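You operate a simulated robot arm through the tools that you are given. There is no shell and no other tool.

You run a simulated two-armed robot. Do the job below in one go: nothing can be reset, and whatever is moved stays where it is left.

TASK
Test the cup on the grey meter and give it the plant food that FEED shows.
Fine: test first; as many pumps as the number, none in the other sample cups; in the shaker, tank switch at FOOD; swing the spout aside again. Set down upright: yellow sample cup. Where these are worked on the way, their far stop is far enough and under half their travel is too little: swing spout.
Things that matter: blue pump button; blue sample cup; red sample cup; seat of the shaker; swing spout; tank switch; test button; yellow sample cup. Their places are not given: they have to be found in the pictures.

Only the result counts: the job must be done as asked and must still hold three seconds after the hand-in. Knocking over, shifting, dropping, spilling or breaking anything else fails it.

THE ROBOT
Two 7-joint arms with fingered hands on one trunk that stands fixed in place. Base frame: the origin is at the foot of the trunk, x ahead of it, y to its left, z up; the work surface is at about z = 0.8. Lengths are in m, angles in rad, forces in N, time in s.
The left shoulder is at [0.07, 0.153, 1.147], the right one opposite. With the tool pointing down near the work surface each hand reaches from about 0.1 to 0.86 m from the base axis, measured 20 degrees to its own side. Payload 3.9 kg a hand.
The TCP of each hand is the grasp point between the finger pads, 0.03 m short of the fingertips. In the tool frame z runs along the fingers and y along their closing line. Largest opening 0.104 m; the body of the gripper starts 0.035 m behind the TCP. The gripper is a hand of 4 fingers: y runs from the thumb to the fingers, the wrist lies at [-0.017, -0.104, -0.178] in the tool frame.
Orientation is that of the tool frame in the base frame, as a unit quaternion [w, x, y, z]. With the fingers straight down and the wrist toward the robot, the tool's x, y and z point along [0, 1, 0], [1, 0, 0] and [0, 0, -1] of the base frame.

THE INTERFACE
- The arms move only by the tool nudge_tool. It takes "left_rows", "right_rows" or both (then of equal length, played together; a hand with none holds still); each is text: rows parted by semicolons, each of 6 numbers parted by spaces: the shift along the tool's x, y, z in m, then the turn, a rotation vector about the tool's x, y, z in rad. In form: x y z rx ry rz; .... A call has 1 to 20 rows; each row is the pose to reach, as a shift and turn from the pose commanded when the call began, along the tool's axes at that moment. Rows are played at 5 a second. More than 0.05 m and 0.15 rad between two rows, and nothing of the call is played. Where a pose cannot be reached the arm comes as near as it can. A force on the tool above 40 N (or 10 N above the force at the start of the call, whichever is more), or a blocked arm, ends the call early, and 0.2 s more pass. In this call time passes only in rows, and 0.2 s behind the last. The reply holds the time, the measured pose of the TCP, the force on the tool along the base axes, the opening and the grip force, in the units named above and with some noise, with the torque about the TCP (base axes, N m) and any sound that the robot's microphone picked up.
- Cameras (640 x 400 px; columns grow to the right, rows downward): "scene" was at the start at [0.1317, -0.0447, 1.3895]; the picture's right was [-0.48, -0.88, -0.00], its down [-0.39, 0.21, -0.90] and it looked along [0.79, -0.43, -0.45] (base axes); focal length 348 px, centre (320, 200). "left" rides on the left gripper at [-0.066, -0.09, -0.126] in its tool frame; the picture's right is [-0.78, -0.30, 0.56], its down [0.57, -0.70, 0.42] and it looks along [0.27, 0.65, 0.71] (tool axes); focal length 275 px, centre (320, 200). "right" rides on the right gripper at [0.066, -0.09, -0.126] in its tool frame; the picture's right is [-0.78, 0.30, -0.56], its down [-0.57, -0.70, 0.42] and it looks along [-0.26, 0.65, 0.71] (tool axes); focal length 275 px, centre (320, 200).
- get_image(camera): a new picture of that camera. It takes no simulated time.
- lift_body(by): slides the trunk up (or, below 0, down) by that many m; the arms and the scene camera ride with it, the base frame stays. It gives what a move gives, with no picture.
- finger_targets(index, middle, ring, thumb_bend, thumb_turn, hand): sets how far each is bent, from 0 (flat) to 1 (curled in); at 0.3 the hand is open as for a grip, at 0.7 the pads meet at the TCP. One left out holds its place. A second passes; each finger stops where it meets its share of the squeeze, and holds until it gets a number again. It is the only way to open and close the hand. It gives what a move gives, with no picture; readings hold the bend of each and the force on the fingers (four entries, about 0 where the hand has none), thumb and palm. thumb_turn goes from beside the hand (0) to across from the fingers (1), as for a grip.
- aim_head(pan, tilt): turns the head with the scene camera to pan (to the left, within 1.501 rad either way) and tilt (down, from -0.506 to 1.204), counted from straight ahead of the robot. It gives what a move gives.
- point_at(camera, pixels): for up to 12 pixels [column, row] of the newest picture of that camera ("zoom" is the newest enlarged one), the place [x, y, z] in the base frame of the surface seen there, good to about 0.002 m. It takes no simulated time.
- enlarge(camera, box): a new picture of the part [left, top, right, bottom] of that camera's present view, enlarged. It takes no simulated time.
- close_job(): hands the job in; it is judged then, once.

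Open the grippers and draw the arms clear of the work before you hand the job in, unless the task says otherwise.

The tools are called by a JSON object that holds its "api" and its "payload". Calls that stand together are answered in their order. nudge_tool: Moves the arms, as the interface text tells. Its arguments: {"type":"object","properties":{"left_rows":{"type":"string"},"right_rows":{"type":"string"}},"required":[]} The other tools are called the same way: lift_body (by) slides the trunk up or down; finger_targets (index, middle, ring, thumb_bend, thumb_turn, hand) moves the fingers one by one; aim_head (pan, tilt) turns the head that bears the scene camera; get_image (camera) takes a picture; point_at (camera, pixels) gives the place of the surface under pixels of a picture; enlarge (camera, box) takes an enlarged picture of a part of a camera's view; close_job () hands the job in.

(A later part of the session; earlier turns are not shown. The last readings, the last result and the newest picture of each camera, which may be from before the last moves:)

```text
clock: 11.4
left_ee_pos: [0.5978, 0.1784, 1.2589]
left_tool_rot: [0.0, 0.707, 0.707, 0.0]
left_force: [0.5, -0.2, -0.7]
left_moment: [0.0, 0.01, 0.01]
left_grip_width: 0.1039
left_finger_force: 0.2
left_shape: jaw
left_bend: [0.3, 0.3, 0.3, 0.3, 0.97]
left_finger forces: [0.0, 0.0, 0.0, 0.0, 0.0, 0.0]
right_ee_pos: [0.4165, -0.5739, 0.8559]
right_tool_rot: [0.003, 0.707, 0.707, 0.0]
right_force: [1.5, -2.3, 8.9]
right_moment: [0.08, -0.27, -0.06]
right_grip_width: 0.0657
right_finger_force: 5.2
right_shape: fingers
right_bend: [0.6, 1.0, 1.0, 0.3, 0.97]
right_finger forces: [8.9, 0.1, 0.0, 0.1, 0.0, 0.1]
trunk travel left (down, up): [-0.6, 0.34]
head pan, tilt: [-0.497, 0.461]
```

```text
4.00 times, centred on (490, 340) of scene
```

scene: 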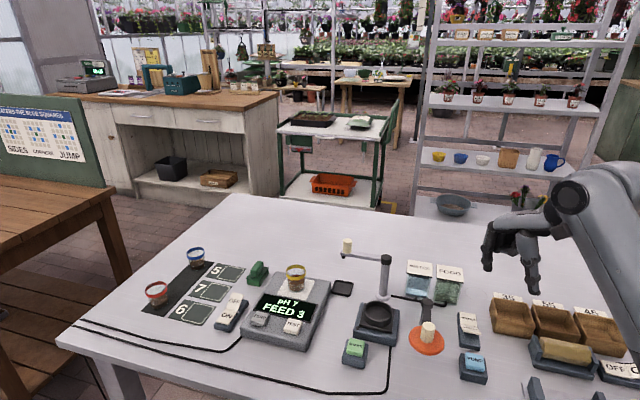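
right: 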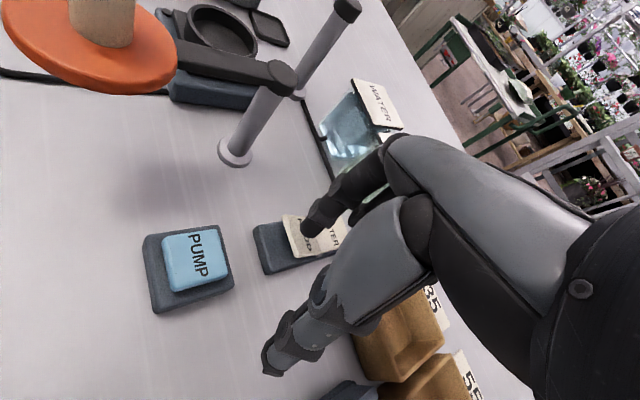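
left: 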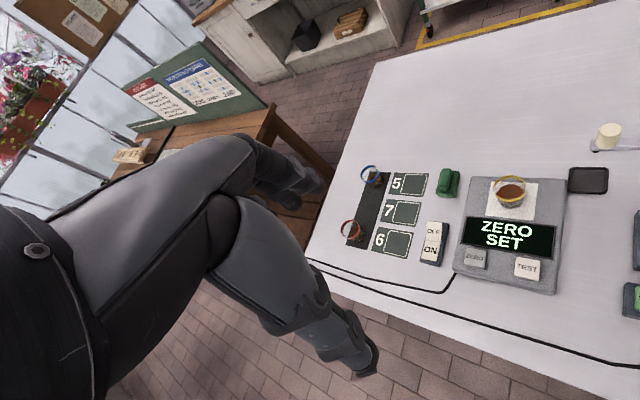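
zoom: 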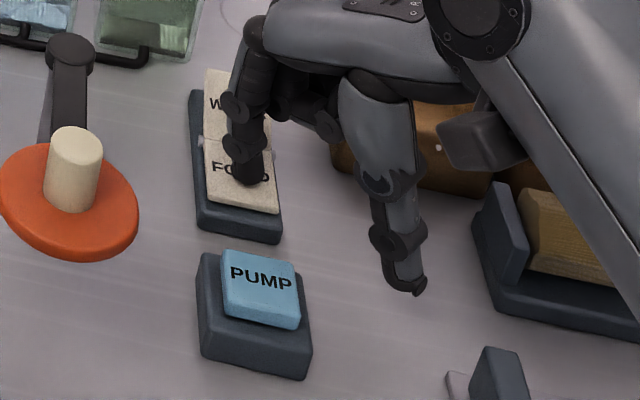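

The FOOD half has gone down with 9 N of force but no click was heard. I'll press a few millimetres further.

{"api": "nudge_tool", "payload": {"right_rows": "0 0 0.003 0 0 0; 0 0 0.006 0 0 0; 0 0 0.008 0 0 0"}}

{"api": "enlarge", "payload": {"camera": "scene", "box": [440, 290, 540, 390]}}

```text
clock: 12.2
left_ee_pos: [0.5984, 0.1778, 1.2581]
left_tool_rot: [0.0, 0.707, 0.707, -0.001]
left_force: [-0.1, -0.1, 0.3]
left_moment: [0.02, 0.0, 0.01]
left_grip_width: 0.1037
left_finger_force: 0.0
left_shape: jaw
left_bend: [0.3, 0.3, 0.3, 0.3, 0.97]
left_finger forces: [0.0, 0.1, 0.0, 0.0, 0.0, 0.0]
right_ee_pos: [0.421, -0.5749, 0.853]
right_tool_rot: [0.011, 0.707, 0.707, 0.004]
right_force: [-0.8, 4.3, 17.0]
right_moment: [0.42, -0.35, 0.12]
right_grip_width: 0.0619
right_finger_force: 8.6
right_shape: fingers
right_bend: [0.63, 1.0, 1.0, 0.3, 0.97]
right_finger forces: [17.8, 0.0, 0.0, 0.0, 0.0, 0.1]
trunk travel left (down, up): [-0.6, 0.34]
head pan, tilt: [-0.497, 0.461]
stopped in row 3 (right hand): the force on the tool passed its limit at 42 N (the readings are from after the stop); the commanded pose is now the measured one
```

```text
4.00 times, centred on (490, 340) of scene
```

zoom: 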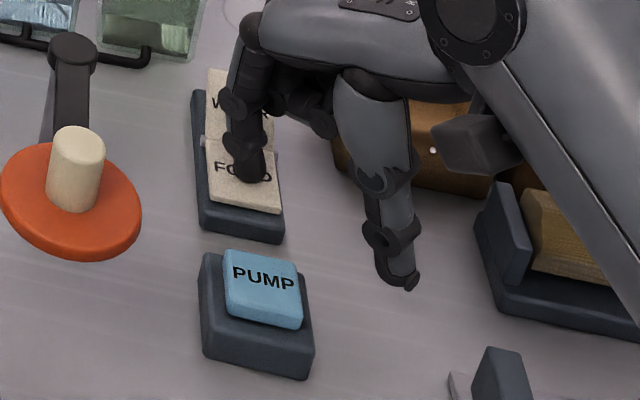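

The rocker is bottomed (42 N at the stop). I'll lift off and look at how the switch rests.

{"api": "nudge_tool", "payload": {"right_rows": "0 0 -0.02 0 0 0; 0 0 -0.05 0 0 0; 0 0 -0.09 0 0 0; 0 -0.02 -0.13 0 0 0; 0 -0.05 -0.15 0 0 0"}}

{"api": "enlarge", "payload": {"camera": "scene", "box": [440, 290, 540, 390]}}

{"api": "get_image", "payload": {"camera": "right"}}

```text
clock: 13.4
left_ee_pos: [0.5972, 0.177, 1.2594]
left_tool_rot: [0.0, 0.707, 0.707, 0.001]
left_force: [0.1, -1.1, -0.3]
left_moment: [0.01, 0.0, -0.02]
left_grip_width: 0.1039
left_finger_force: 0.1
left_shape: jaw
left_bend: [0.3, 0.3, 0.3, 0.3, 0.97]
left_finger forces: [0.0, 0.1, 0.0, 0.0, 0.1, 0.0]
right_ee_pos: [0.3663, -0.5751, 1.0016]
right_tool_rot: [0.008, 0.708, 0.706, 0.003]
right_force: [-0.1, -0.6, 0.0]
right_moment: [0.02, 0.0, 0.02]
right_grip_width: 0.0661
right_finger_force: 0.1
right_shape: fingers
right_bend: [0.6, 1.0, 1.0, 0.3, 0.97]
right_finger forces: [0.0, 0.0, 0.1, 0.0, 0.1, 0.0]
trunk travel left (down, up): [-0.6, 0.34]
head pan, tilt: [-0.497, 0.461]
```

```text
4.00 times, centred on (490, 340) of scene
```

zoom: 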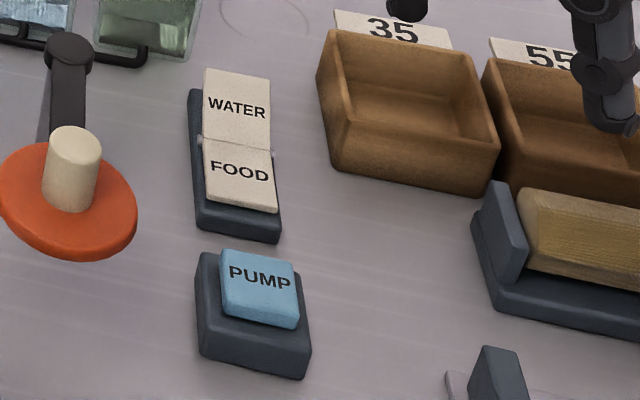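

```text
taken
```

right: 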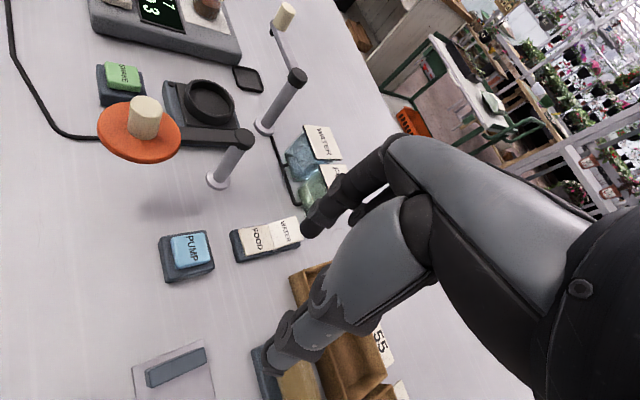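

The switch now rests at FOOD. I'll open the hand for a grip, straighten the tool slightly, and look at where the fingers sit.

{"api": "finger_targets", "payload": {"hand": "right", "index": 0.3, "middle": 0.3, "ring": 0.3, "thumb_bend": 0.3, "thumb_turn": 1.0}}

{"api": "nudge_tool", "payload": {"right_rows": "0 0 -0.03 0.0155 0.007 -0.003; 0.03 0.03 -0.05 0.0155 0.007 -0.003; 0.06 0.06 -0.06 0.0155 0.007 -0.003; 0.09 0.09 -0.06 0.0155 0.007 -0.003; 0.12 0.12 -0.06 0.0155 0.007 -0.003; 0.15 0.15 -0.06 0.0155 0.007 -0.003; 0.18 0.18 -0.06 0.0155 0.007 -0.003; 0.21 0.21 -0.06 0.0155 0.007 -0.003; 0.24 0.24 -0.06 0.0155 0.007 -0.003; 0.255 0.27 -0.06 0.0155 0.007 -0.003; 0.268 0.30 -0.06 0.0155 0.007 -0.003; 0.268 0.33 -0.06 0.0155 0.007 -0.003"}}

{"api": "get_image", "payload": {"camera": "right"}}

{"api": "get_image", "payload": {"camera": "scene"}}

```text
clock: 14.4
left_ee_pos: [0.5989, 0.1766, 1.2586]
left_tool_rot: [0.0, 0.707, 0.707, -0.001]
left_force: [-0.5, -0.8, 0.3]
left_moment: [-0.01, 0.02, 0.02]
left_grip_width: 0.1039
left_finger_force: 0.1
left_shape: jaw
left_bend: [0.3, 0.3, 0.3, 0.3, 0.97]
left_finger forces: [0.0, 0.1, 0.0, 0.0, 0.0, 0.0]
right_ee_pos: [0.3684, -0.5758, 0.9996]
right_tool_rot: [0.007, 0.708, 0.706, 0.002]
right_force: [-0.4, -0.4, -0.7]
right_moment: [0.0, 0.0, -0.03]
right_grip_width: 0.1045
right_finger_force: 0.1
right_shape: fingers
right_bend: [0.3, 0.3, 0.3, 0.3, 0.97]
right_finger forces: [0.1, 0.0, 0.0, 0.1, 0.0, 0.1]
trunk travel left (down, up): [-0.6, 0.34]
head pan, tilt: [-0.497, 0.461]
```

```text
clock: 17.0
left_ee_pos: [0.6003, 0.1778, 1.2591]
left_tool_rot: [-0.001, 0.707, 0.707, -0.001]
left_force: [0.1, -0.2, -0.4]
left_moment: [-0.02, 0.05, -0.04]
left_grip_width: 0.1035
left_finger_force: 0.1
left_shape: jaw
left_bend: [0.3, 0.3, 0.3, 0.3, 0.97]
left_finger forces: [0.0, 0.0, 0.0, 0.0, 0.0, 0.0]
right_ee_pos: [0.697, -0.3079, 1.0604]
right_tool_rot: [-0.001, 0.706, 0.708, -0.002]
right_force: [-0.4, -0.6, 0.9]
right_moment: [0.0, 0.01, -0.02]
right_grip_width: 0.1047
right_finger_force: 0.0
right_shape: fingers
right_bend: [0.3, 0.3, 0.3, 0.3, 0.97]
right_finger forces: [0.0, 0.0, 0.1, 0.0, 0.1, 0.0]
trunk travel left (down, up): [-0.6, 0.34]
head pan, tilt: [-0.497, 0.461]
```

```text
taken
```

right: 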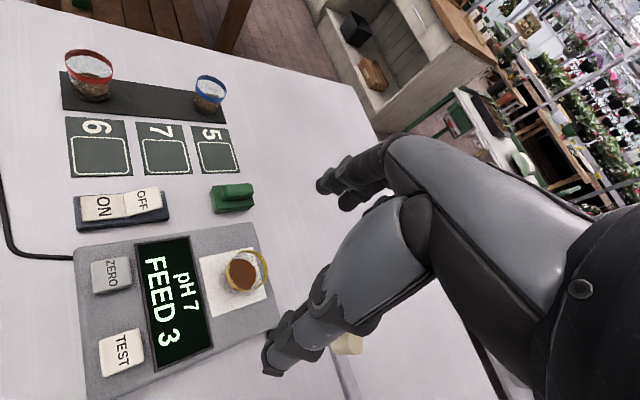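

```text
taken
```

scene: 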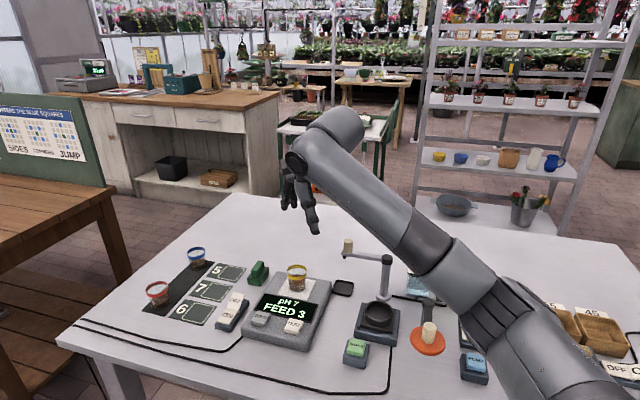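

The open hand is above and short of the cup, which is seen at (245,270) in the right view. I'll measure the fingertips and the cup rim again from here.

{"api": "enlarge", "payload": {"camera": "scene", "box": [250, 150, 370, 300]}}

{"api": "point_at", "payload": {"camera": "scene", "pixels": [[285, 206], [293, 208], [316, 231], [312, 215], [303, 200], [300, 160]]}}

{"api": "point_at", "payload": {"camera": "right", "pixels": [[322, 183], [347, 202], [268, 366], [225, 268], [265, 275], [245, 250], [248, 292], [243, 268], [225, 195], [238, 282]]}}

{"api": "enlarge", "payload": {"camera": "right", "box": [180, 220, 300, 320]}}

```text
2.67 times, centred on (310, 225) of scene
```

zoom: 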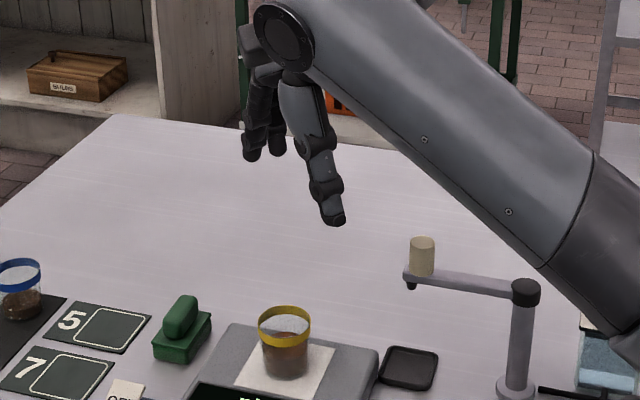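

```text
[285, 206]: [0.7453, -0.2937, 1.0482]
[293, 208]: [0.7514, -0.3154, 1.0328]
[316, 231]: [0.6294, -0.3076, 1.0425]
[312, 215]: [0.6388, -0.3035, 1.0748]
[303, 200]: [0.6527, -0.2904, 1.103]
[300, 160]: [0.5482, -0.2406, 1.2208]
```

```text
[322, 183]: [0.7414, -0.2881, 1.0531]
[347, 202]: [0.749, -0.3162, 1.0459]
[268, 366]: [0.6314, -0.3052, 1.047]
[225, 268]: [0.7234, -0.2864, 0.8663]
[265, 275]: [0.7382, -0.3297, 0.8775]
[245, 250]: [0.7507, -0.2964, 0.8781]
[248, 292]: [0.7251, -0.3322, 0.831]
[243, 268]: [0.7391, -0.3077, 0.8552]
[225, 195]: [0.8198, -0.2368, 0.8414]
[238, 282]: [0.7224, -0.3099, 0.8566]
```

```text
4.00 times, centred on (240, 270) of right
```

zoom: 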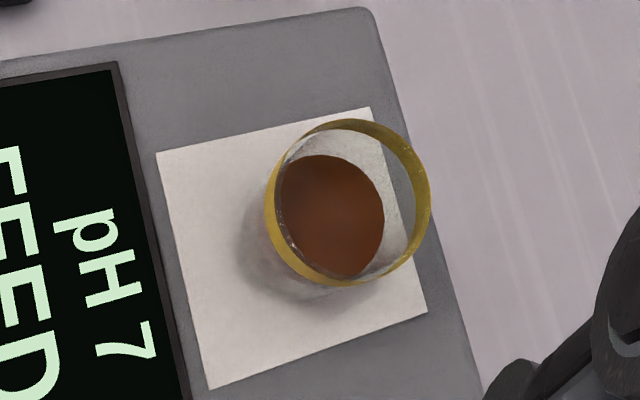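

Index and middle sit at about +0.013 and -0.010 across the hand with the thumb between them. I'll sample the cup rim to fix its centre.

{"api": "point_at", "payload": {"camera": "zoom", "pixels": [[429, 200], [425, 180], [405, 150], [350, 121], [310, 130], [270, 195], [268, 225], [300, 275], [345, 285], [395, 265], [420, 235], [380, 130]]}}

```text
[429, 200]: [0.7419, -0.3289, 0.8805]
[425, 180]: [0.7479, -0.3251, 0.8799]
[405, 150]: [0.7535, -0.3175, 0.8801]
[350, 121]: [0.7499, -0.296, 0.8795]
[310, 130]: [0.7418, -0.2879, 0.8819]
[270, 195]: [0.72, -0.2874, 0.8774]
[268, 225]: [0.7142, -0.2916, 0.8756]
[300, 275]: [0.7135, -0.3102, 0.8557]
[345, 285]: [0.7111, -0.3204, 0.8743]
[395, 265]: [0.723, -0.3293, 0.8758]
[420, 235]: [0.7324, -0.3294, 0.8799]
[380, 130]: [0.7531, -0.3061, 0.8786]
```

The rim fit gives the cup centre at (0.732,-0.3085), rim top 0.880, radius about 0.022. I'll go over it and down to z≈0.95, then check.

{"api": "nudge_tool", "payload": {"right_rows": "0 0.02 0 0 0 0; -0.0005 0.035 0.02 0 0 0; -0.0005 0.035 0.06 0 0 0; -0.0005 0.035 0.095 0 0 0; -0.0005 0.035 0.115 0 0 0"}}

{"api": "get_image", "payload": {"camera": "right"}}

{"api": "enlarge", "payload": {"camera": "scene", "box": [240, 190, 360, 310]}}

```text
clock: 18.2
left_ee_pos: [0.5993, 0.1766, 1.2588]
left_tool_rot: [-0.001, 0.707, 0.707, -0.001]
left_force: [-0.3, -1.0, -0.1]
left_moment: [0.0, 0.04, 0.01]
left_grip_width: 0.1036
left_finger_force: 0.1
left_shape: jaw
left_bend: [0.3, 0.3, 0.3, 0.3, 0.97]
left_finger forces: [0.0, 0.0, 0.0, 0.0, 0.0, 0.0]
right_ee_pos: [0.7308, -0.308, 0.9448]
right_tool_rot: [-0.001, 0.707, 0.707, -0.001]
right_force: [-0.1, 0.2, 0.6]
right_moment: [0.0, -0.01, 0.02]
right_grip_width: 0.1045
right_finger_force: 0.0
right_shape: fingers
right_bend: [0.3, 0.3, 0.3, 0.3, 0.97]
right_finger forces: [0.0, 0.0, 0.0, 0.0, 0.1, 0.0]
trunk travel left (down, up): [-0.6, 0.34]
head pan, tilt: [-0.497, 0.461]
```

```text
taken
```

right: 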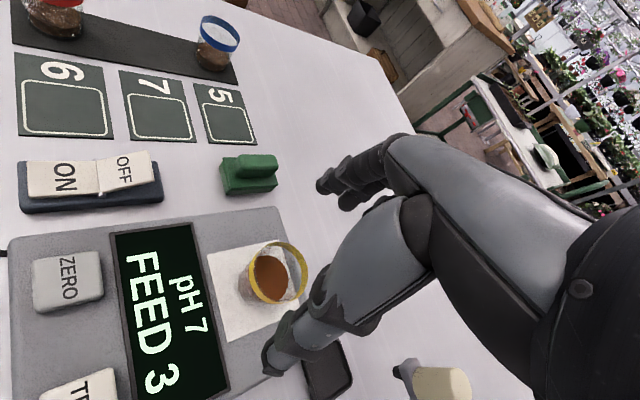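

```text
3.33 times, centred on (300, 250) of scene
```

zoom: 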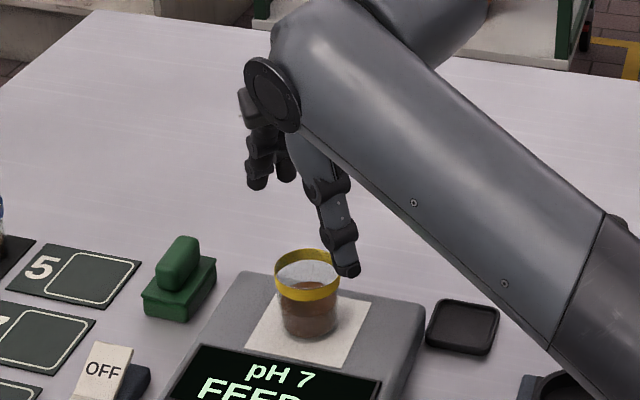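

The hand is centred over the cup with thumb on the robot side and fingers behind. I'll descend 0.065 so the pads come level with the upper cup wall.

{"api": "nudge_tool", "payload": {"right_rows": "0 0.001 0.02 0 0 0; 0 0.001 0.04 0 0 0; 0 0.001 0.055 0 0 0; 0 0.001 0.065 0 0 0"}}

{"api": "get_image", "payload": {"camera": "right"}}

{"api": "enlarge", "payload": {"camera": "scene", "box": [250, 220, 350, 320]}}

```text
clock: 19.2
left_ee_pos: [0.6, 0.1779, 1.2591]
left_tool_rot: [0.0, 0.707, 0.707, 0.0]
left_force: [-1.1, 0.1, -0.1]
left_moment: [0.0, -0.03, -0.03]
left_grip_width: 0.1036
left_finger_force: 0.0
left_shape: jaw
left_bend: [0.3, 0.3, 0.3, 0.3, 0.97]
left_finger forces: [0.0, 0.0, 0.0, 0.0, 0.0, 0.1]
right_ee_pos: [0.7315, -0.3079, 0.8806]
right_tool_rot: [-0.001, 0.707, 0.707, -0.001]
right_force: [0.3, 0.3, 0.8]
right_moment: [0.0, -0.04, 0.0]
right_grip_width: 0.1044
right_finger_force: 0.0
right_shape: fingers
right_bend: [0.3, 0.3, 0.3, 0.3, 0.97]
right_finger forces: [0.0, 0.0, 0.1, 0.0, 0.0, 0.1]
trunk travel left (down, up): [-0.6, 0.34]
head pan, tilt: [-0.497, 0.461]
```

```text
taken
```

right: 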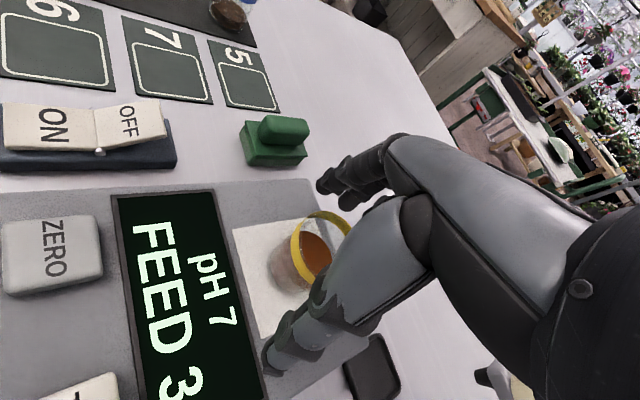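

```text
4.00 times, centred on (300, 270) of scene
```

zoom: 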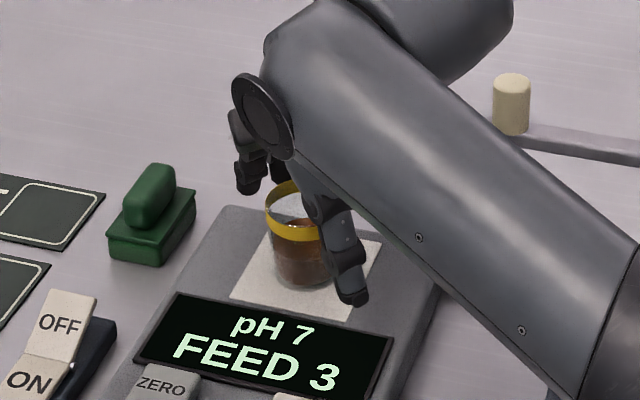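

The cup is between thumb and fingers. I'll close thumb, index and middle part-way to 0.5 and check that nothing pushes the cup yet.

{"api": "finger_targets", "payload": {"hand": "right", "index": 0.48, "middle": 0.48, "thumb_bend": 0.48}}

{"api": "get_image", "payload": {"camera": "right"}}

{"api": "enlarge", "payload": {"camera": "scene", "box": [250, 220, 350, 320]}}

```text
clock: 20.2
left_ee_pos: [0.5983, 0.1769, 1.2581]
left_tool_rot: [0.001, 0.707, 0.707, -0.001]
left_force: [0.0, 0.2, -0.2]
left_moment: [0.02, 0.01, 0.02]
left_grip_width: 0.1036
left_finger_force: 0.0
left_shape: jaw
left_bend: [0.3, 0.3, 0.3, 0.3, 0.97]
left_finger forces: [0.0, 0.0, 0.0, 0.0, 0.0, 0.0]
right_ee_pos: [0.7323, -0.3085, 0.8823]
right_tool_rot: [-0.002, 0.707, 0.708, 0.0]
right_force: [-0.1, 0.2, -0.4]
right_moment: [0.01, 0.01, 0.0]
right_grip_width: 0.0594
right_finger_force: 0.0
right_shape: fingers
right_bend: [0.48, 0.48, 0.3, 0.48, 1.0]
right_finger forces: [0.1, 0.1, 0.0, 0.0, 0.1, 0.0]
trunk travel left (down, up): [-0.6, 0.34]
head pan, tilt: [-0.497, 0.461]
```

```text
taken
```

right: 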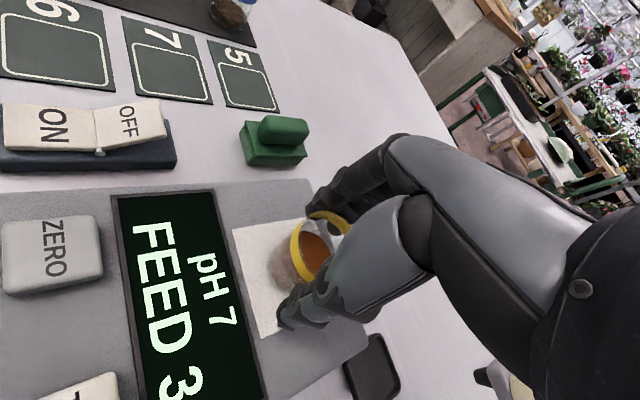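

```text
4.00 times, centred on (300, 270) of scene
```

zoom: 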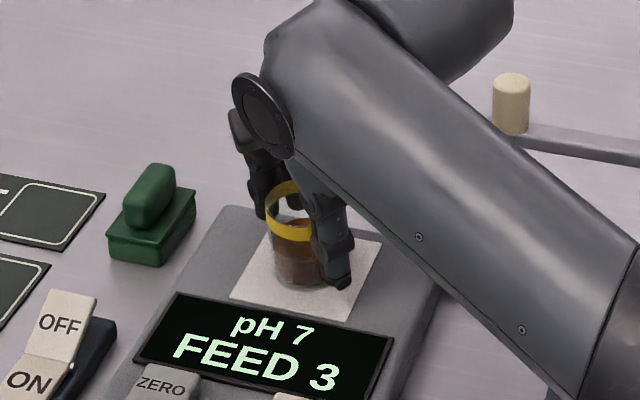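

The width is 0.059 with no touch. I'll close to 0.56 to make contact on both sides.

{"api": "finger_targets", "payload": {"hand": "right", "index": 0.56, "middle": 0.56, "thumb_bend": 0.56}}

{"api": "get_image", "payload": {"camera": "right"}}

{"api": "enlarge", "payload": {"camera": "scene", "box": [250, 220, 350, 320]}}

```text
clock: 21.2
left_ee_pos: [0.5994, 0.1767, 1.2591]
left_tool_rot: [0.0, 0.707, 0.707, 0.0]
left_force: [0.0, 0.5, 0.9]
left_moment: [-0.03, -0.02, 0.01]
left_grip_width: 0.104
left_finger_force: 0.1
left_shape: jaw
left_bend: [0.3, 0.3, 0.3, 0.3, 0.97]
left_finger forces: [0.0, 0.0, 0.0, 0.0, 0.0, 0.0]
right_ee_pos: [0.7328, -0.3083, 0.8817]
right_tool_rot: [-0.001, 0.707, 0.708, -0.001]
right_force: [0.4, -0.4, -1.0]
right_moment: [0.02, -0.01, -0.03]
right_grip_width: 0.0421
right_finger_force: 0.9
right_shape: fingers
right_bend: [0.54, 0.56, 0.3, 0.55, 1.0]
right_finger forces: [1.1, 0.4, 0.1, 0.0, 1.3, 0.0]
trunk travel left (down, up): [-0.6, 0.34]
head pan, tilt: [-0.497, 0.461]
```

```text
taken
```

right: 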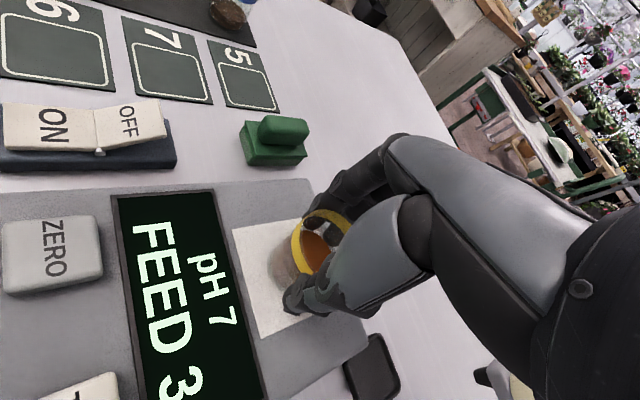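

```text
4.00 times, centred on (300, 270) of scene
```

zoom: 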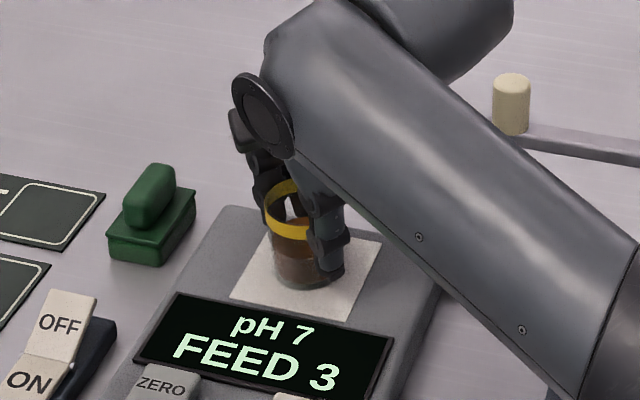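

Contact on index, middle and thumb at about 1 N with the cup still in place. I'll squeeze a bit more firmly.

{"api": "finger_targets", "payload": {"hand": "right", "index": 0.63, "middle": 0.64, "thumb_bend": 0.64}}

{"api": "enlarge", "payload": {"camera": "scene", "box": [250, 220, 350, 320]}}

{"api": "enlarge", "payload": {"camera": "right", "box": [220, 150, 420, 340]}}

```text
clock: 22.2
left_ee_pos: [0.5997, 0.1762, 1.2586]
left_tool_rot: [0.001, 0.708, 0.706, 0.0]
left_force: [0.5, 0.0, 0.2]
left_moment: [0.01, 0.02, -0.02]
left_grip_width: 0.104
left_finger_force: 0.0
left_shape: jaw
left_bend: [0.3, 0.3, 0.3, 0.3, 0.97]
left_finger forces: [0.0, 0.1, 0.1, 0.0, 0.0, 0.0]
right_ee_pos: [0.7325, -0.3086, 0.8819]
right_tool_rot: [-0.001, 0.706, 0.708, -0.002]
right_force: [1.0, 0.6, 0.6]
right_moment: [0.02, -0.01, 0.01]
right_grip_width: 0.0393
right_finger_force: 9.9
right_shape: fingers
right_bend: [0.56, 0.59, 0.3, 0.56, 1.0]
right_finger forces: [5.2, 5.1, 0.0, 0.1, 9.6, 0.1]
trunk travel left (down, up): [-0.6, 0.34]
head pan, tilt: [-0.497, 0.461]
```

```text
4.00 times, centred on (300, 270) of scene
```

zoom: 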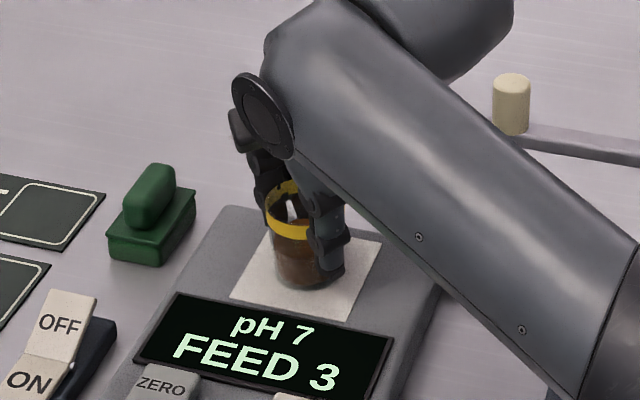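

```text
2.11 times, centred on (320, 245) of right
```

zoom: 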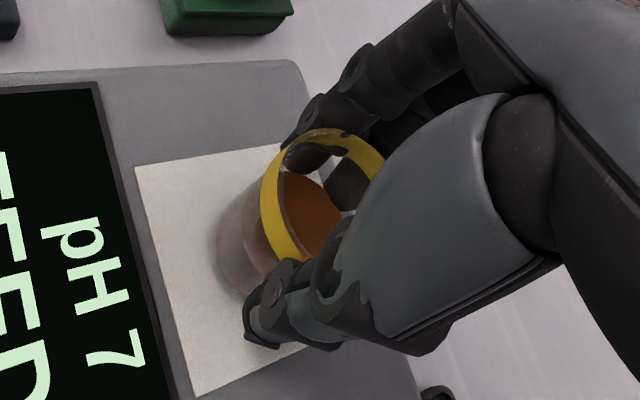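

The grip holds at about 10 N. I'll lift gently 3 cm and check that the cup comes along upright.

{"api": "nudge_tool", "payload": {"right_rows": "0 0 -0.006 0 0 0; 0 0 -0.015 0 0 0; 0 0 -0.025 0 0 0; 0 0 -0.035 0 0 0"}}

{"api": "enlarge", "payload": {"camera": "scene", "box": [250, 210, 350, 310]}}

{"api": "enlarge", "payload": {"camera": "right", "box": [220, 150, 420, 340]}}

```text
clock: 23.2
left_ee_pos: [0.5976, 0.176, 1.2586]
left_tool_rot: [0.0, 0.707, 0.707, -0.001]
left_force: [-0.3, 1.1, 0.9]
left_moment: [-0.01, -0.02, -0.02]
left_grip_width: 0.1036
left_finger_force: 0.0
left_shape: jaw
left_bend: [0.3, 0.3, 0.3, 0.3, 0.97]
left_finger forces: [0.1, 0.0, 0.0, 0.1, 0.1, 0.0]
right_ee_pos: [0.7322, -0.3083, 0.9164]
right_tool_rot: [-0.001, 0.706, 0.708, -0.001]
right_force: [0.1, -0.8, -0.4]
right_moment: [0.0, 0.01, -0.04]
right_grip_width: 0.0396
right_finger_force: 9.9
right_shape: fingers
right_bend: [0.56, 0.59, 0.3, 0.56, 1.0]
right_finger forces: [5.0, 5.0, 0.1, 0.1, 9.5, 0.0]
trunk travel left (down, up): [-0.6, 0.34]
head pan, tilt: [-0.497, 0.461]
```

```text
4.00 times, centred on (300, 260) of scene
```

zoom: 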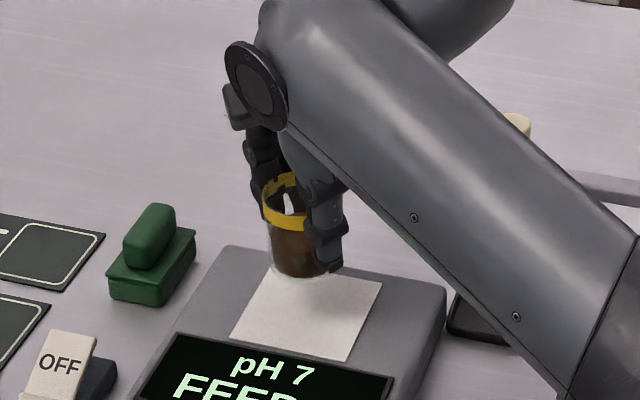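

```text
2.11 times, centred on (320, 245) of right
```

zoom: 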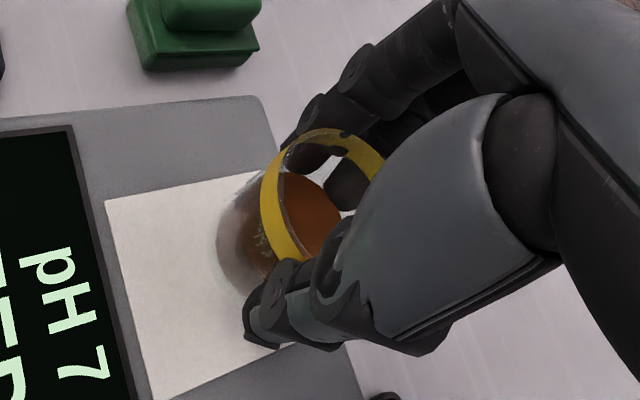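

The cup lifts cleanly and upright. I'll raise it to z≈1.02, clear of the spout, and carry it over the shaker seat at (0.563,-0.42).

{"api": "nudge_tool", "payload": {"right_rows": "0 0 -0.02 0 0 0; 0 0 -0.045 0 0 0; 0 0 -0.07 0 0 0; 0 0 -0.092 0 0 0; 0 0 -0.104 0 0 0; -0.008 -0.012 -0.104 0 0 0; -0.022 -0.033 -0.104 0 0 0; -0.037 -0.056 -0.104 0 0 0; -0.052 -0.078 -0.104 0 0 0; -0.067 -0.101 -0.104 0 0 0; -0.082 -0.124 -0.104 0 0 0; -0.096 -0.145 -0.104 0 0 0; -0.106 -0.16 -0.104 0 0 0; -0.112 -0.169 -0.104 0 0 0"}}

{"api": "get_image", "payload": {"camera": "right"}}

{"api": "get_image", "payload": {"camera": "scene"}}

```text
clock: 26.2
left_ee_pos: [0.5974, 0.1763, 1.259]
left_tool_rot: [0.0, 0.707, 0.707, 0.0]
left_force: [0.6, 0.3, 0.6]
left_moment: [0.02, -0.02, 0.04]
left_grip_width: 0.1039
left_finger_force: 0.1
left_shape: jaw
left_bend: [0.3, 0.3, 0.3, 0.3, 0.97]
left_finger forces: [0.1, 0.1, 0.0, 0.0, 0.1, 0.1]
right_ee_pos: [0.5633, -0.4196, 1.02]
right_tool_rot: [-0.001, 0.707, 0.708, -0.001]
right_force: [0.0, 0.8, -0.9]
right_moment: [-0.01, 0.01, 0.01]
right_grip_width: 0.0394
right_finger_force: 9.8
right_shape: fingers
right_bend: [0.56, 0.59, 0.3, 0.56, 1.0]
right_finger forces: [5.0, 5.0, 0.0, 0.0, 9.4, 0.0]
trunk travel left (down, up): [-0.6, 0.34]
head pan, tilt: [-0.497, 0.461]
```

```text
taken
```

right: 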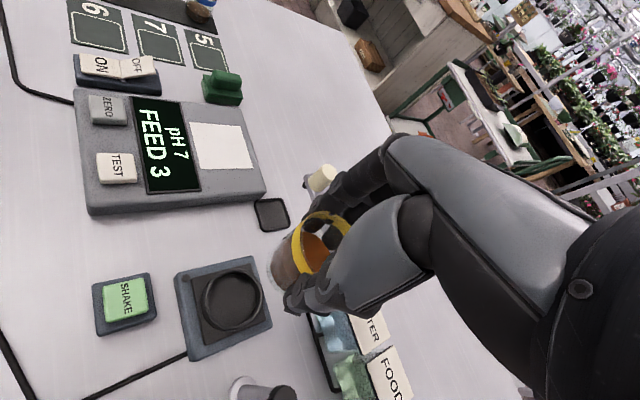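

```text
taken
```

scene: 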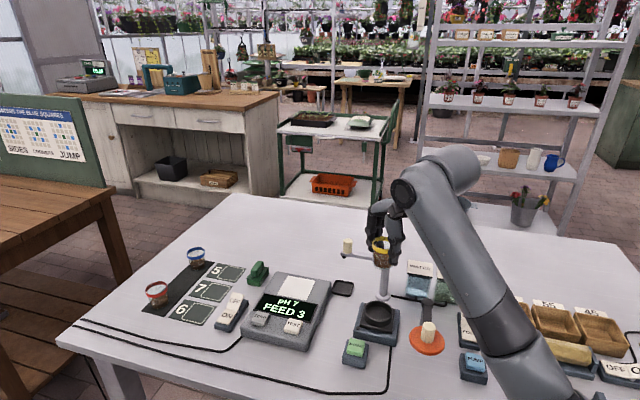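

The cup hangs above the seat. I'll measure the seat ring and the held cup rim from both cameras.

{"api": "enlarge", "payload": {"camera": "right", "box": [170, 240, 290, 360]}}

{"api": "point_at", "payload": {"camera": "zoom", "pixels": [[180, 255], [200, 180], [265, 155], [330, 170], [365, 235], [345, 310], [285, 345], [215, 330], [275, 250], [260, 260]]}}

{"api": "enlarge", "payload": {"camera": "scene", "box": [340, 220, 430, 350]}}

```text
3.33 times, centred on (230, 300) of right
```

zoom: 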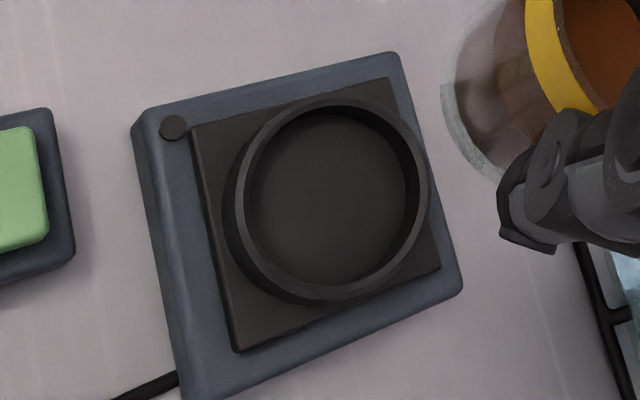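

```text
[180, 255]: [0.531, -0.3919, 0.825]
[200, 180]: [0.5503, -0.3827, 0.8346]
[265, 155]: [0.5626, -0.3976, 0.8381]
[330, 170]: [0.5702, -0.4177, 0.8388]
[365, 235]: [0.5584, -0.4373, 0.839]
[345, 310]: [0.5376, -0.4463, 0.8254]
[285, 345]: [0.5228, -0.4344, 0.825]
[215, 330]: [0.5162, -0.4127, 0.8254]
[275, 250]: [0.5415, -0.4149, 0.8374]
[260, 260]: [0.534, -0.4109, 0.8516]
```

```text
3.08 times, centred on (385, 285) of scene
```

zoom: 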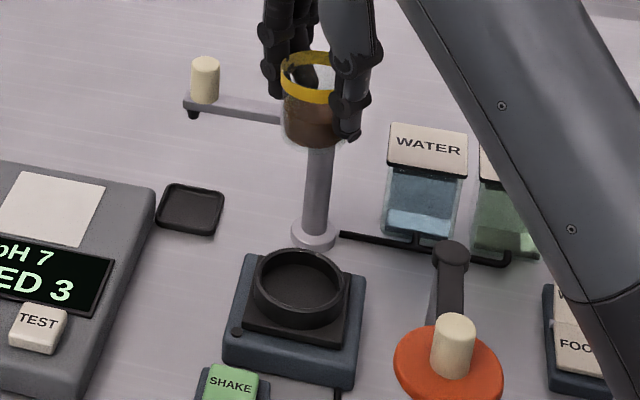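

I'll sample the ring's top edge properly, and the held cup.

{"api": "point_at", "payload": {"camera": "right", "pixels": [[204, 297], [236, 271], [261, 296], [225, 328], [215, 277], [255, 277], [249, 320], [209, 318], [233, 300], [301, 225], [295, 250], [325, 214]]}}

{"api": "point_at", "payload": {"camera": "zoom", "pixels": [[256, 285], [343, 285], [298, 250], [300, 318], [300, 285], [310, 95], [283, 75], [300, 57], [310, 140], [320, 110], [300, 325], [205, 65]]}}

```text
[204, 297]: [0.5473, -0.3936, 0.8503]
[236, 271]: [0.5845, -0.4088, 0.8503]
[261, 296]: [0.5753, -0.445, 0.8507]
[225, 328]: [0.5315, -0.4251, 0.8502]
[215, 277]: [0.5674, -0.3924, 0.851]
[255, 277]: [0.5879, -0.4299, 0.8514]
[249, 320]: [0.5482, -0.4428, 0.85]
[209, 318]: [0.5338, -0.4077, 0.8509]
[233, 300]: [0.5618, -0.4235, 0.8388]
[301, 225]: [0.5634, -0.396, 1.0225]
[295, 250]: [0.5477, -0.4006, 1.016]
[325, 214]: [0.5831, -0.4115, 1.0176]
```

```text
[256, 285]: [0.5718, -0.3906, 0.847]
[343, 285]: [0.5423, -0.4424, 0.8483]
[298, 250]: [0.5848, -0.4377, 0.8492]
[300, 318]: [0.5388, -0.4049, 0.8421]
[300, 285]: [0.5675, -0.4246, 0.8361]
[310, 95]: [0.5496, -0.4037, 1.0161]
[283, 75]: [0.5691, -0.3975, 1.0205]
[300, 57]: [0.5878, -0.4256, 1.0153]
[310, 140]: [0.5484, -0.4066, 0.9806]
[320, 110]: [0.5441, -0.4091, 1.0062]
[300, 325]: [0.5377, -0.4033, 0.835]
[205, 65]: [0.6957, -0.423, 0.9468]
```

The ring centre is (0.560,-0.419) and the cup is centred on (0.563,-0.4185). I'll shift 3 mm back and lower to where the cup's bottom is just above the ring.

{"api": "nudge_tool", "payload": {"right_rows": "0 -0.002 0.015 0 0 0; 0.0005 -0.003 0.04 0 0 0; 0.0005 -0.003 0.065 0 0 0; 0.0005 -0.003 0.088 0 0 0; 0.0005 -0.003 0.105 0 0 0; 0.0005 -0.003 0.112 0 0 0"}}

{"api": "get_image", "payload": {"camera": "right"}}

{"api": "enlarge", "payload": {"camera": "scene", "box": [330, 235, 430, 355]}}

```text
clock: 27.6
left_ee_pos: [0.5985, 0.1765, 1.2597]
left_tool_rot: [-0.001, 0.707, 0.707, 0.0]
left_force: [0.3, -0.3, 0.3]
left_moment: [0.01, 0.0, -0.02]
left_grip_width: 0.1034
left_finger_force: 0.0
left_shape: jaw
left_bend: [0.3, 0.3, 0.3, 0.3, 0.97]
left_finger forces: [0.1, 0.0, 0.0, 0.0, 0.1, 0.0]
right_ee_pos: [0.5613, -0.4197, 0.9086]
right_tool_rot: [-0.001, 0.707, 0.707, -0.001]
right_force: [0.4, 0.3, -0.8]
right_moment: [-0.01, 0.01, -0.01]
right_grip_width: 0.0397
right_finger_force: 9.7
right_shape: fingers
right_bend: [0.56, 0.59, 0.3, 0.56, 1.0]
right_finger forces: [5.0, 4.9, 0.0, 0.0, 9.5, 0.1]
trunk travel left (down, up): [-0.6, 0.34]
head pan, tilt: [-0.497, 0.461]
```

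```text
taken
```

right: 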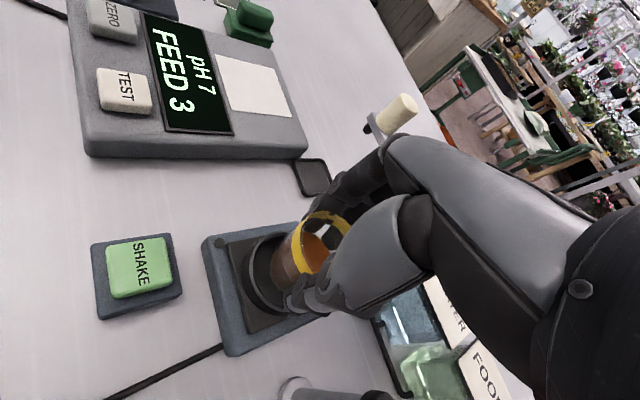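

```text
3.33 times, centred on (380, 295) of scene
```

zoom: 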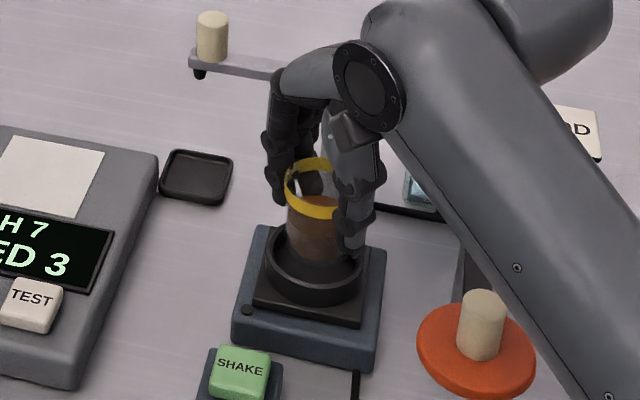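

The cup is entering the ring well centred. I'll check the forearm's clearance over the orange lid's knob before lowering the last 2 cm.

{"api": "point_at", "payload": {"camera": "zoom", "pixels": [[475, 240], [520, 330], [540, 390], [483, 300], [430, 200], [600, 300], [350, 245], [265, 270], [360, 265], [310, 225]]}}

{"api": "enlarge", "payload": {"camera": "right", "box": [190, 180, 390, 370]}}

```text
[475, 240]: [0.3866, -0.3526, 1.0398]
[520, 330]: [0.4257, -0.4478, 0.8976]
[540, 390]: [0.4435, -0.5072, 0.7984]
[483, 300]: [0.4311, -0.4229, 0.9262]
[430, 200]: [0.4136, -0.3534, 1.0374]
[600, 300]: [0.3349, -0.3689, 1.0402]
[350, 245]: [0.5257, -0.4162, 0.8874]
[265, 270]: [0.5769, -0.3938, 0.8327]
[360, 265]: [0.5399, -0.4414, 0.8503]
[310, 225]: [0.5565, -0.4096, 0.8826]
```

```text
2.11 times, centred on (290, 275) of right
```

zoom: 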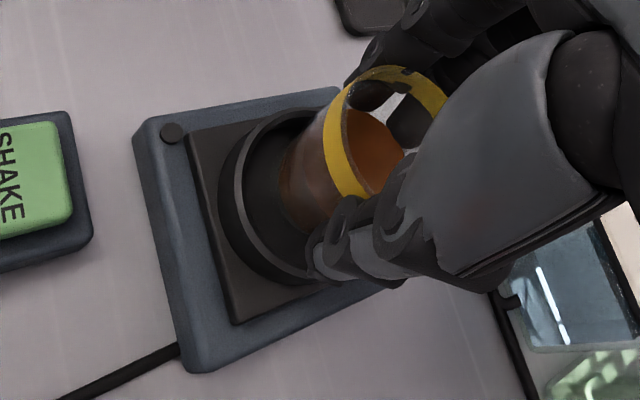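

The forearm clears the lid knob by several centimetres. I'll lower the cup the last 2 cm in small steps, watching for contact.

{"api": "nudge_tool", "payload": {"right_rows": "0 -0.001 0.006 0 0 0; 0 -0.001 0.012 0 0 0; 0 -0.001 0.016 0 0 0; 0 -0.001 0.019 0 0 0; 0 -0.001 0.021 0 0 0"}}

{"api": "enlarge", "payload": {"camera": "right", "box": [190, 180, 390, 370]}}

{"api": "enlarge", "payload": {"camera": "scene", "box": [330, 255, 430, 355]}}

```text
clock: 28.8
left_ee_pos: [0.5988, 0.1762, 1.2595]
left_tool_rot: [0.0, 0.708, 0.707, 0.0]
left_force: [0.4, 0.2, -0.2]
left_moment: [0.0, 0.06, 0.02]
left_grip_width: 0.1035
left_finger_force: 0.0
left_shape: jaw
left_bend: [0.3, 0.3, 0.3, 0.3, 0.97]
left_finger forces: [0.0, 0.0, 0.1, 0.0, 0.0, 0.0]
right_ee_pos: [0.5593, -0.4185, 0.8876]
right_tool_rot: [-0.001, 0.707, 0.707, -0.001]
right_force: [0.0, -0.6, -0.6]
right_moment: [0.0, -0.03, -0.02]
right_grip_width: 0.0396
right_finger_force: 9.6
right_shape: fingers
right_bend: [0.56, 0.59, 0.3, 0.56, 1.0]
right_finger forces: [5.0, 4.8, 0.0, 0.0, 9.5, 0.0]
trunk travel left (down, up): [-0.6, 0.34]
head pan, tilt: [-0.497, 0.461]
```

```text
2.11 times, centred on (290, 275) of right
```

zoom: 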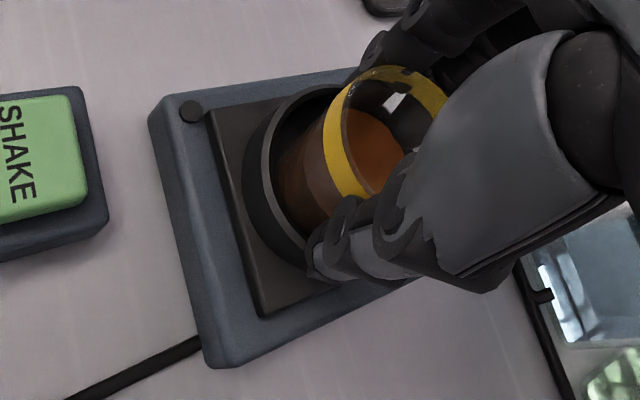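

```text
4.00 times, centred on (380, 305) of scene
```

zoom: 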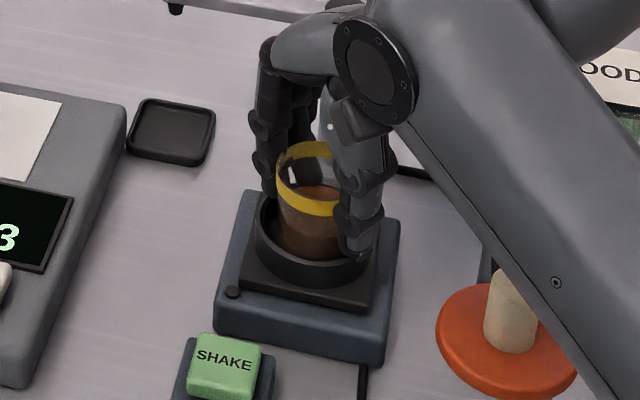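

No contact force yet. I'll lower a few more millimetres.

{"api": "nudge_tool", "payload": {"right_rows": "0 0 0.0015 0 0 0; 0 0 0.003 0 0 0"}}

{"api": "enlarge", "payload": {"camera": "right", "box": [230, 200, 350, 320]}}

```text
clock: 29.4
left_ee_pos: [0.5973, 0.1772, 1.2593]
left_tool_rot: [0.0, 0.707, 0.707, 0.0]
left_force: [-0.8, -0.1, -1.2]
left_moment: [-0.01, -0.03, 0.04]
left_grip_width: 0.1038
left_finger_force: 0.1
left_shape: jaw
left_bend: [0.3, 0.3, 0.3, 0.3, 0.97]
left_finger forces: [0.0, 0.0, 0.1, 0.1, 0.1, 0.1]
right_ee_pos: [0.56, -0.4195, 0.8866]
right_tool_rot: [0.0, 0.706, 0.708, -0.002]
right_force: [-0.3, 0.2, 5.2]
right_moment: [0.0, -0.12, 0.0]
right_grip_width: 0.0396
right_finger_force: 10.6
right_shape: fingers
right_bend: [0.57, 0.59, 0.3, 0.56, 1.0]
right_finger forces: [5.2, 5.3, 0.0, 0.0, 10.1, 0.0]
trunk travel left (down, up): [-0.6, 0.34]
head pan, tilt: [-0.497, 0.461]
```

```text
3.33 times, centred on (290, 260) of right
```

zoom: 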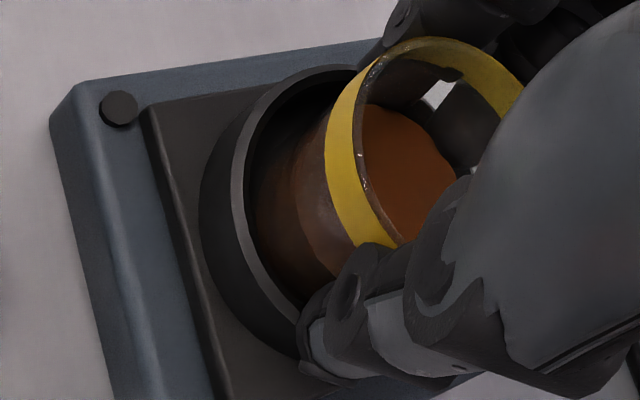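

The cup is resting on the seat floor (5 N upward). I'll release gently in two stages.

{"api": "finger_targets", "payload": {"hand": "right", "index": 0.53, "middle": 0.55, "thumb_bend": 0.53}}

{"api": "finger_targets", "payload": {"hand": "right", "index": 0.4, "middle": 0.4, "ring": 0.35, "thumb_bend": 0.4}}

{"api": "enlarge", "payload": {"camera": "scene", "box": [330, 255, 430, 355]}}

{"api": "enlarge", "payload": {"camera": "right", "box": [230, 170, 390, 330]}}

```text
clock: 30.4
left_ee_pos: [0.5979, 0.1757, 1.2595]
left_tool_rot: [0.001, 0.707, 0.707, -0.001]
left_force: [-0.2, 0.3, -0.4]
left_moment: [0.03, -0.04, 0.0]
left_grip_width: 0.1037
left_finger_force: 0.1
left_shape: jaw
left_bend: [0.3, 0.3, 0.3, 0.3, 0.97]
left_finger forces: [0.0, 0.0, 0.1, 0.0, 0.0, 0.0]
right_ee_pos: [0.5597, -0.4214, 0.8847]
right_tool_rot: [-0.001, 0.707, 0.707, -0.001]
right_force: [0.1, 0.8, -0.1]
right_moment: [-0.02, -0.01, 0.0]
right_grip_width: 0.0461
right_finger_force: 0.1
right_shape: fingers
right_bend: [0.53, 0.55, 0.3, 0.53, 1.0]
right_finger forces: [0.0, 0.1, 0.0, 0.1, 0.1, 0.1]
trunk travel left (down, up): [-0.6, 0.34]
head pan, tilt: [-0.497, 0.461]
```

```text
clock: 31.4
left_ee_pos: [0.5984, 0.1759, 1.2587]
left_tool_rot: [0.0, 0.707, 0.707, 0.0]
left_force: [0.7, 0.1, 0.3]
left_moment: [0.0, -0.02, -0.01]
left_grip_width: 0.1039
left_finger_force: 0.0
left_shape: jaw
left_bend: [0.3, 0.3, 0.3, 0.3, 0.97]
left_finger forces: [0.0, 0.0, 0.0, 0.0, 0.1, 0.0]
right_ee_pos: [0.5592, -0.4199, 0.8856]
right_tool_rot: [-0.001, 0.707, 0.708, -0.001]
right_force: [0.6, -0.1, 0.6]
right_moment: [-0.04, 0.0, -0.06]
right_grip_width: 0.0793
right_finger_force: 0.0
right_shape: fingers
right_bend: [0.4, 0.4, 0.35, 0.4, 0.99]
right_finger forces: [0.0, 0.1, 0.0, 0.0, 0.1, 0.0]
trunk travel left (down, up): [-0.6, 0.34]
head pan, tilt: [-0.497, 0.461]
```

```text
4.00 times, centred on (380, 305) of scene
```

zoom: 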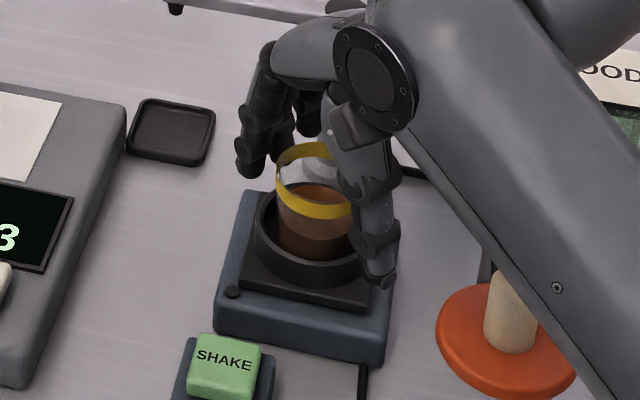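

```text
2.50 times, centred on (310, 250) of right
```

zoom: 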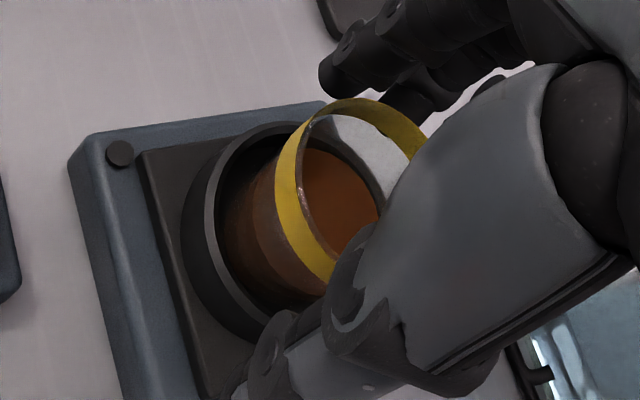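

The cup stands upright in the seat, hand clear. I'll rise straight up to z≈1.02 and look.

{"api": "nudge_tool", "payload": {"right_rows": "0 0 -0.02 0 0 0; 0 0 -0.05 0 0 0; 0 0 -0.085 0 0 0; 0 0 -0.115 0 0 0; 0 0 -0.135 0 0 0"}}

{"api": "get_image", "payload": {"camera": "right"}}

{"api": "enlarge", "payload": {"camera": "scene", "box": [320, 225, 440, 355]}}

```text
clock: 32.6
left_ee_pos: [0.5982, 0.1753, 1.2586]
left_tool_rot: [0.0, 0.707, 0.707, 0.0]
left_force: [0.3, -1.2, -0.2]
left_moment: [0.0, -0.04, 0.01]
left_grip_width: 0.1038
left_finger_force: 0.1
left_shape: jaw
left_bend: [0.3, 0.3, 0.3, 0.3, 0.97]
left_finger forces: [0.0, 0.1, 0.1, 0.0, 0.0, 0.0]
right_ee_pos: [0.5605, -0.4201, 1.0197]
right_tool_rot: [-0.002, 0.707, 0.708, -0.001]
right_force: [-0.4, -0.4, -0.3]
right_moment: [-0.02, -0.03, 0.0]
right_grip_width: 0.079
right_finger_force: 0.1
right_shape: fingers
right_bend: [0.4, 0.4, 0.35, 0.4, 0.99]
right_finger forces: [0.1, 0.0, 0.0, 0.1, 0.1, 0.1]
trunk travel left (down, up): [-0.6, 0.34]
head pan, tilt: [-0.497, 0.461]
```

```text
taken
```

right: 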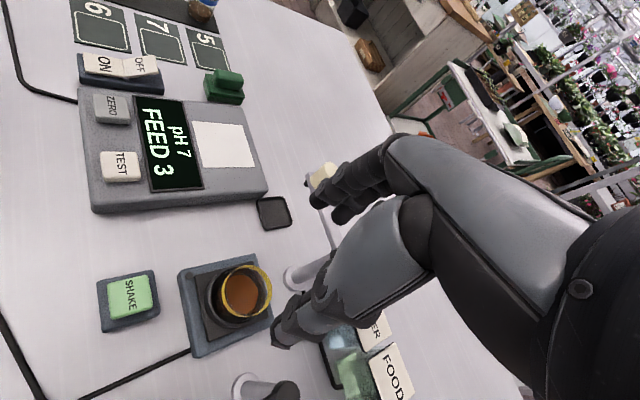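

```text
3.08 times, centred on (380, 290) of scene
```

zoom: 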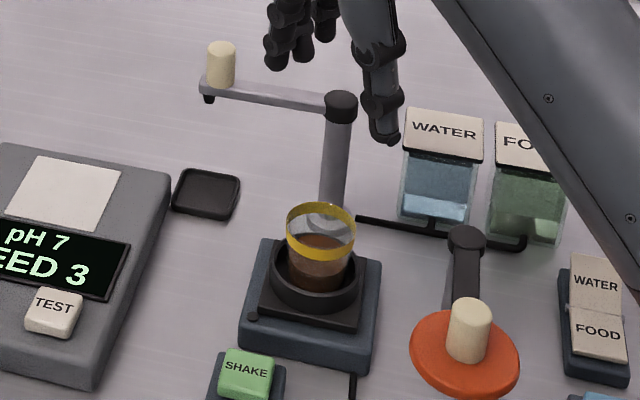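

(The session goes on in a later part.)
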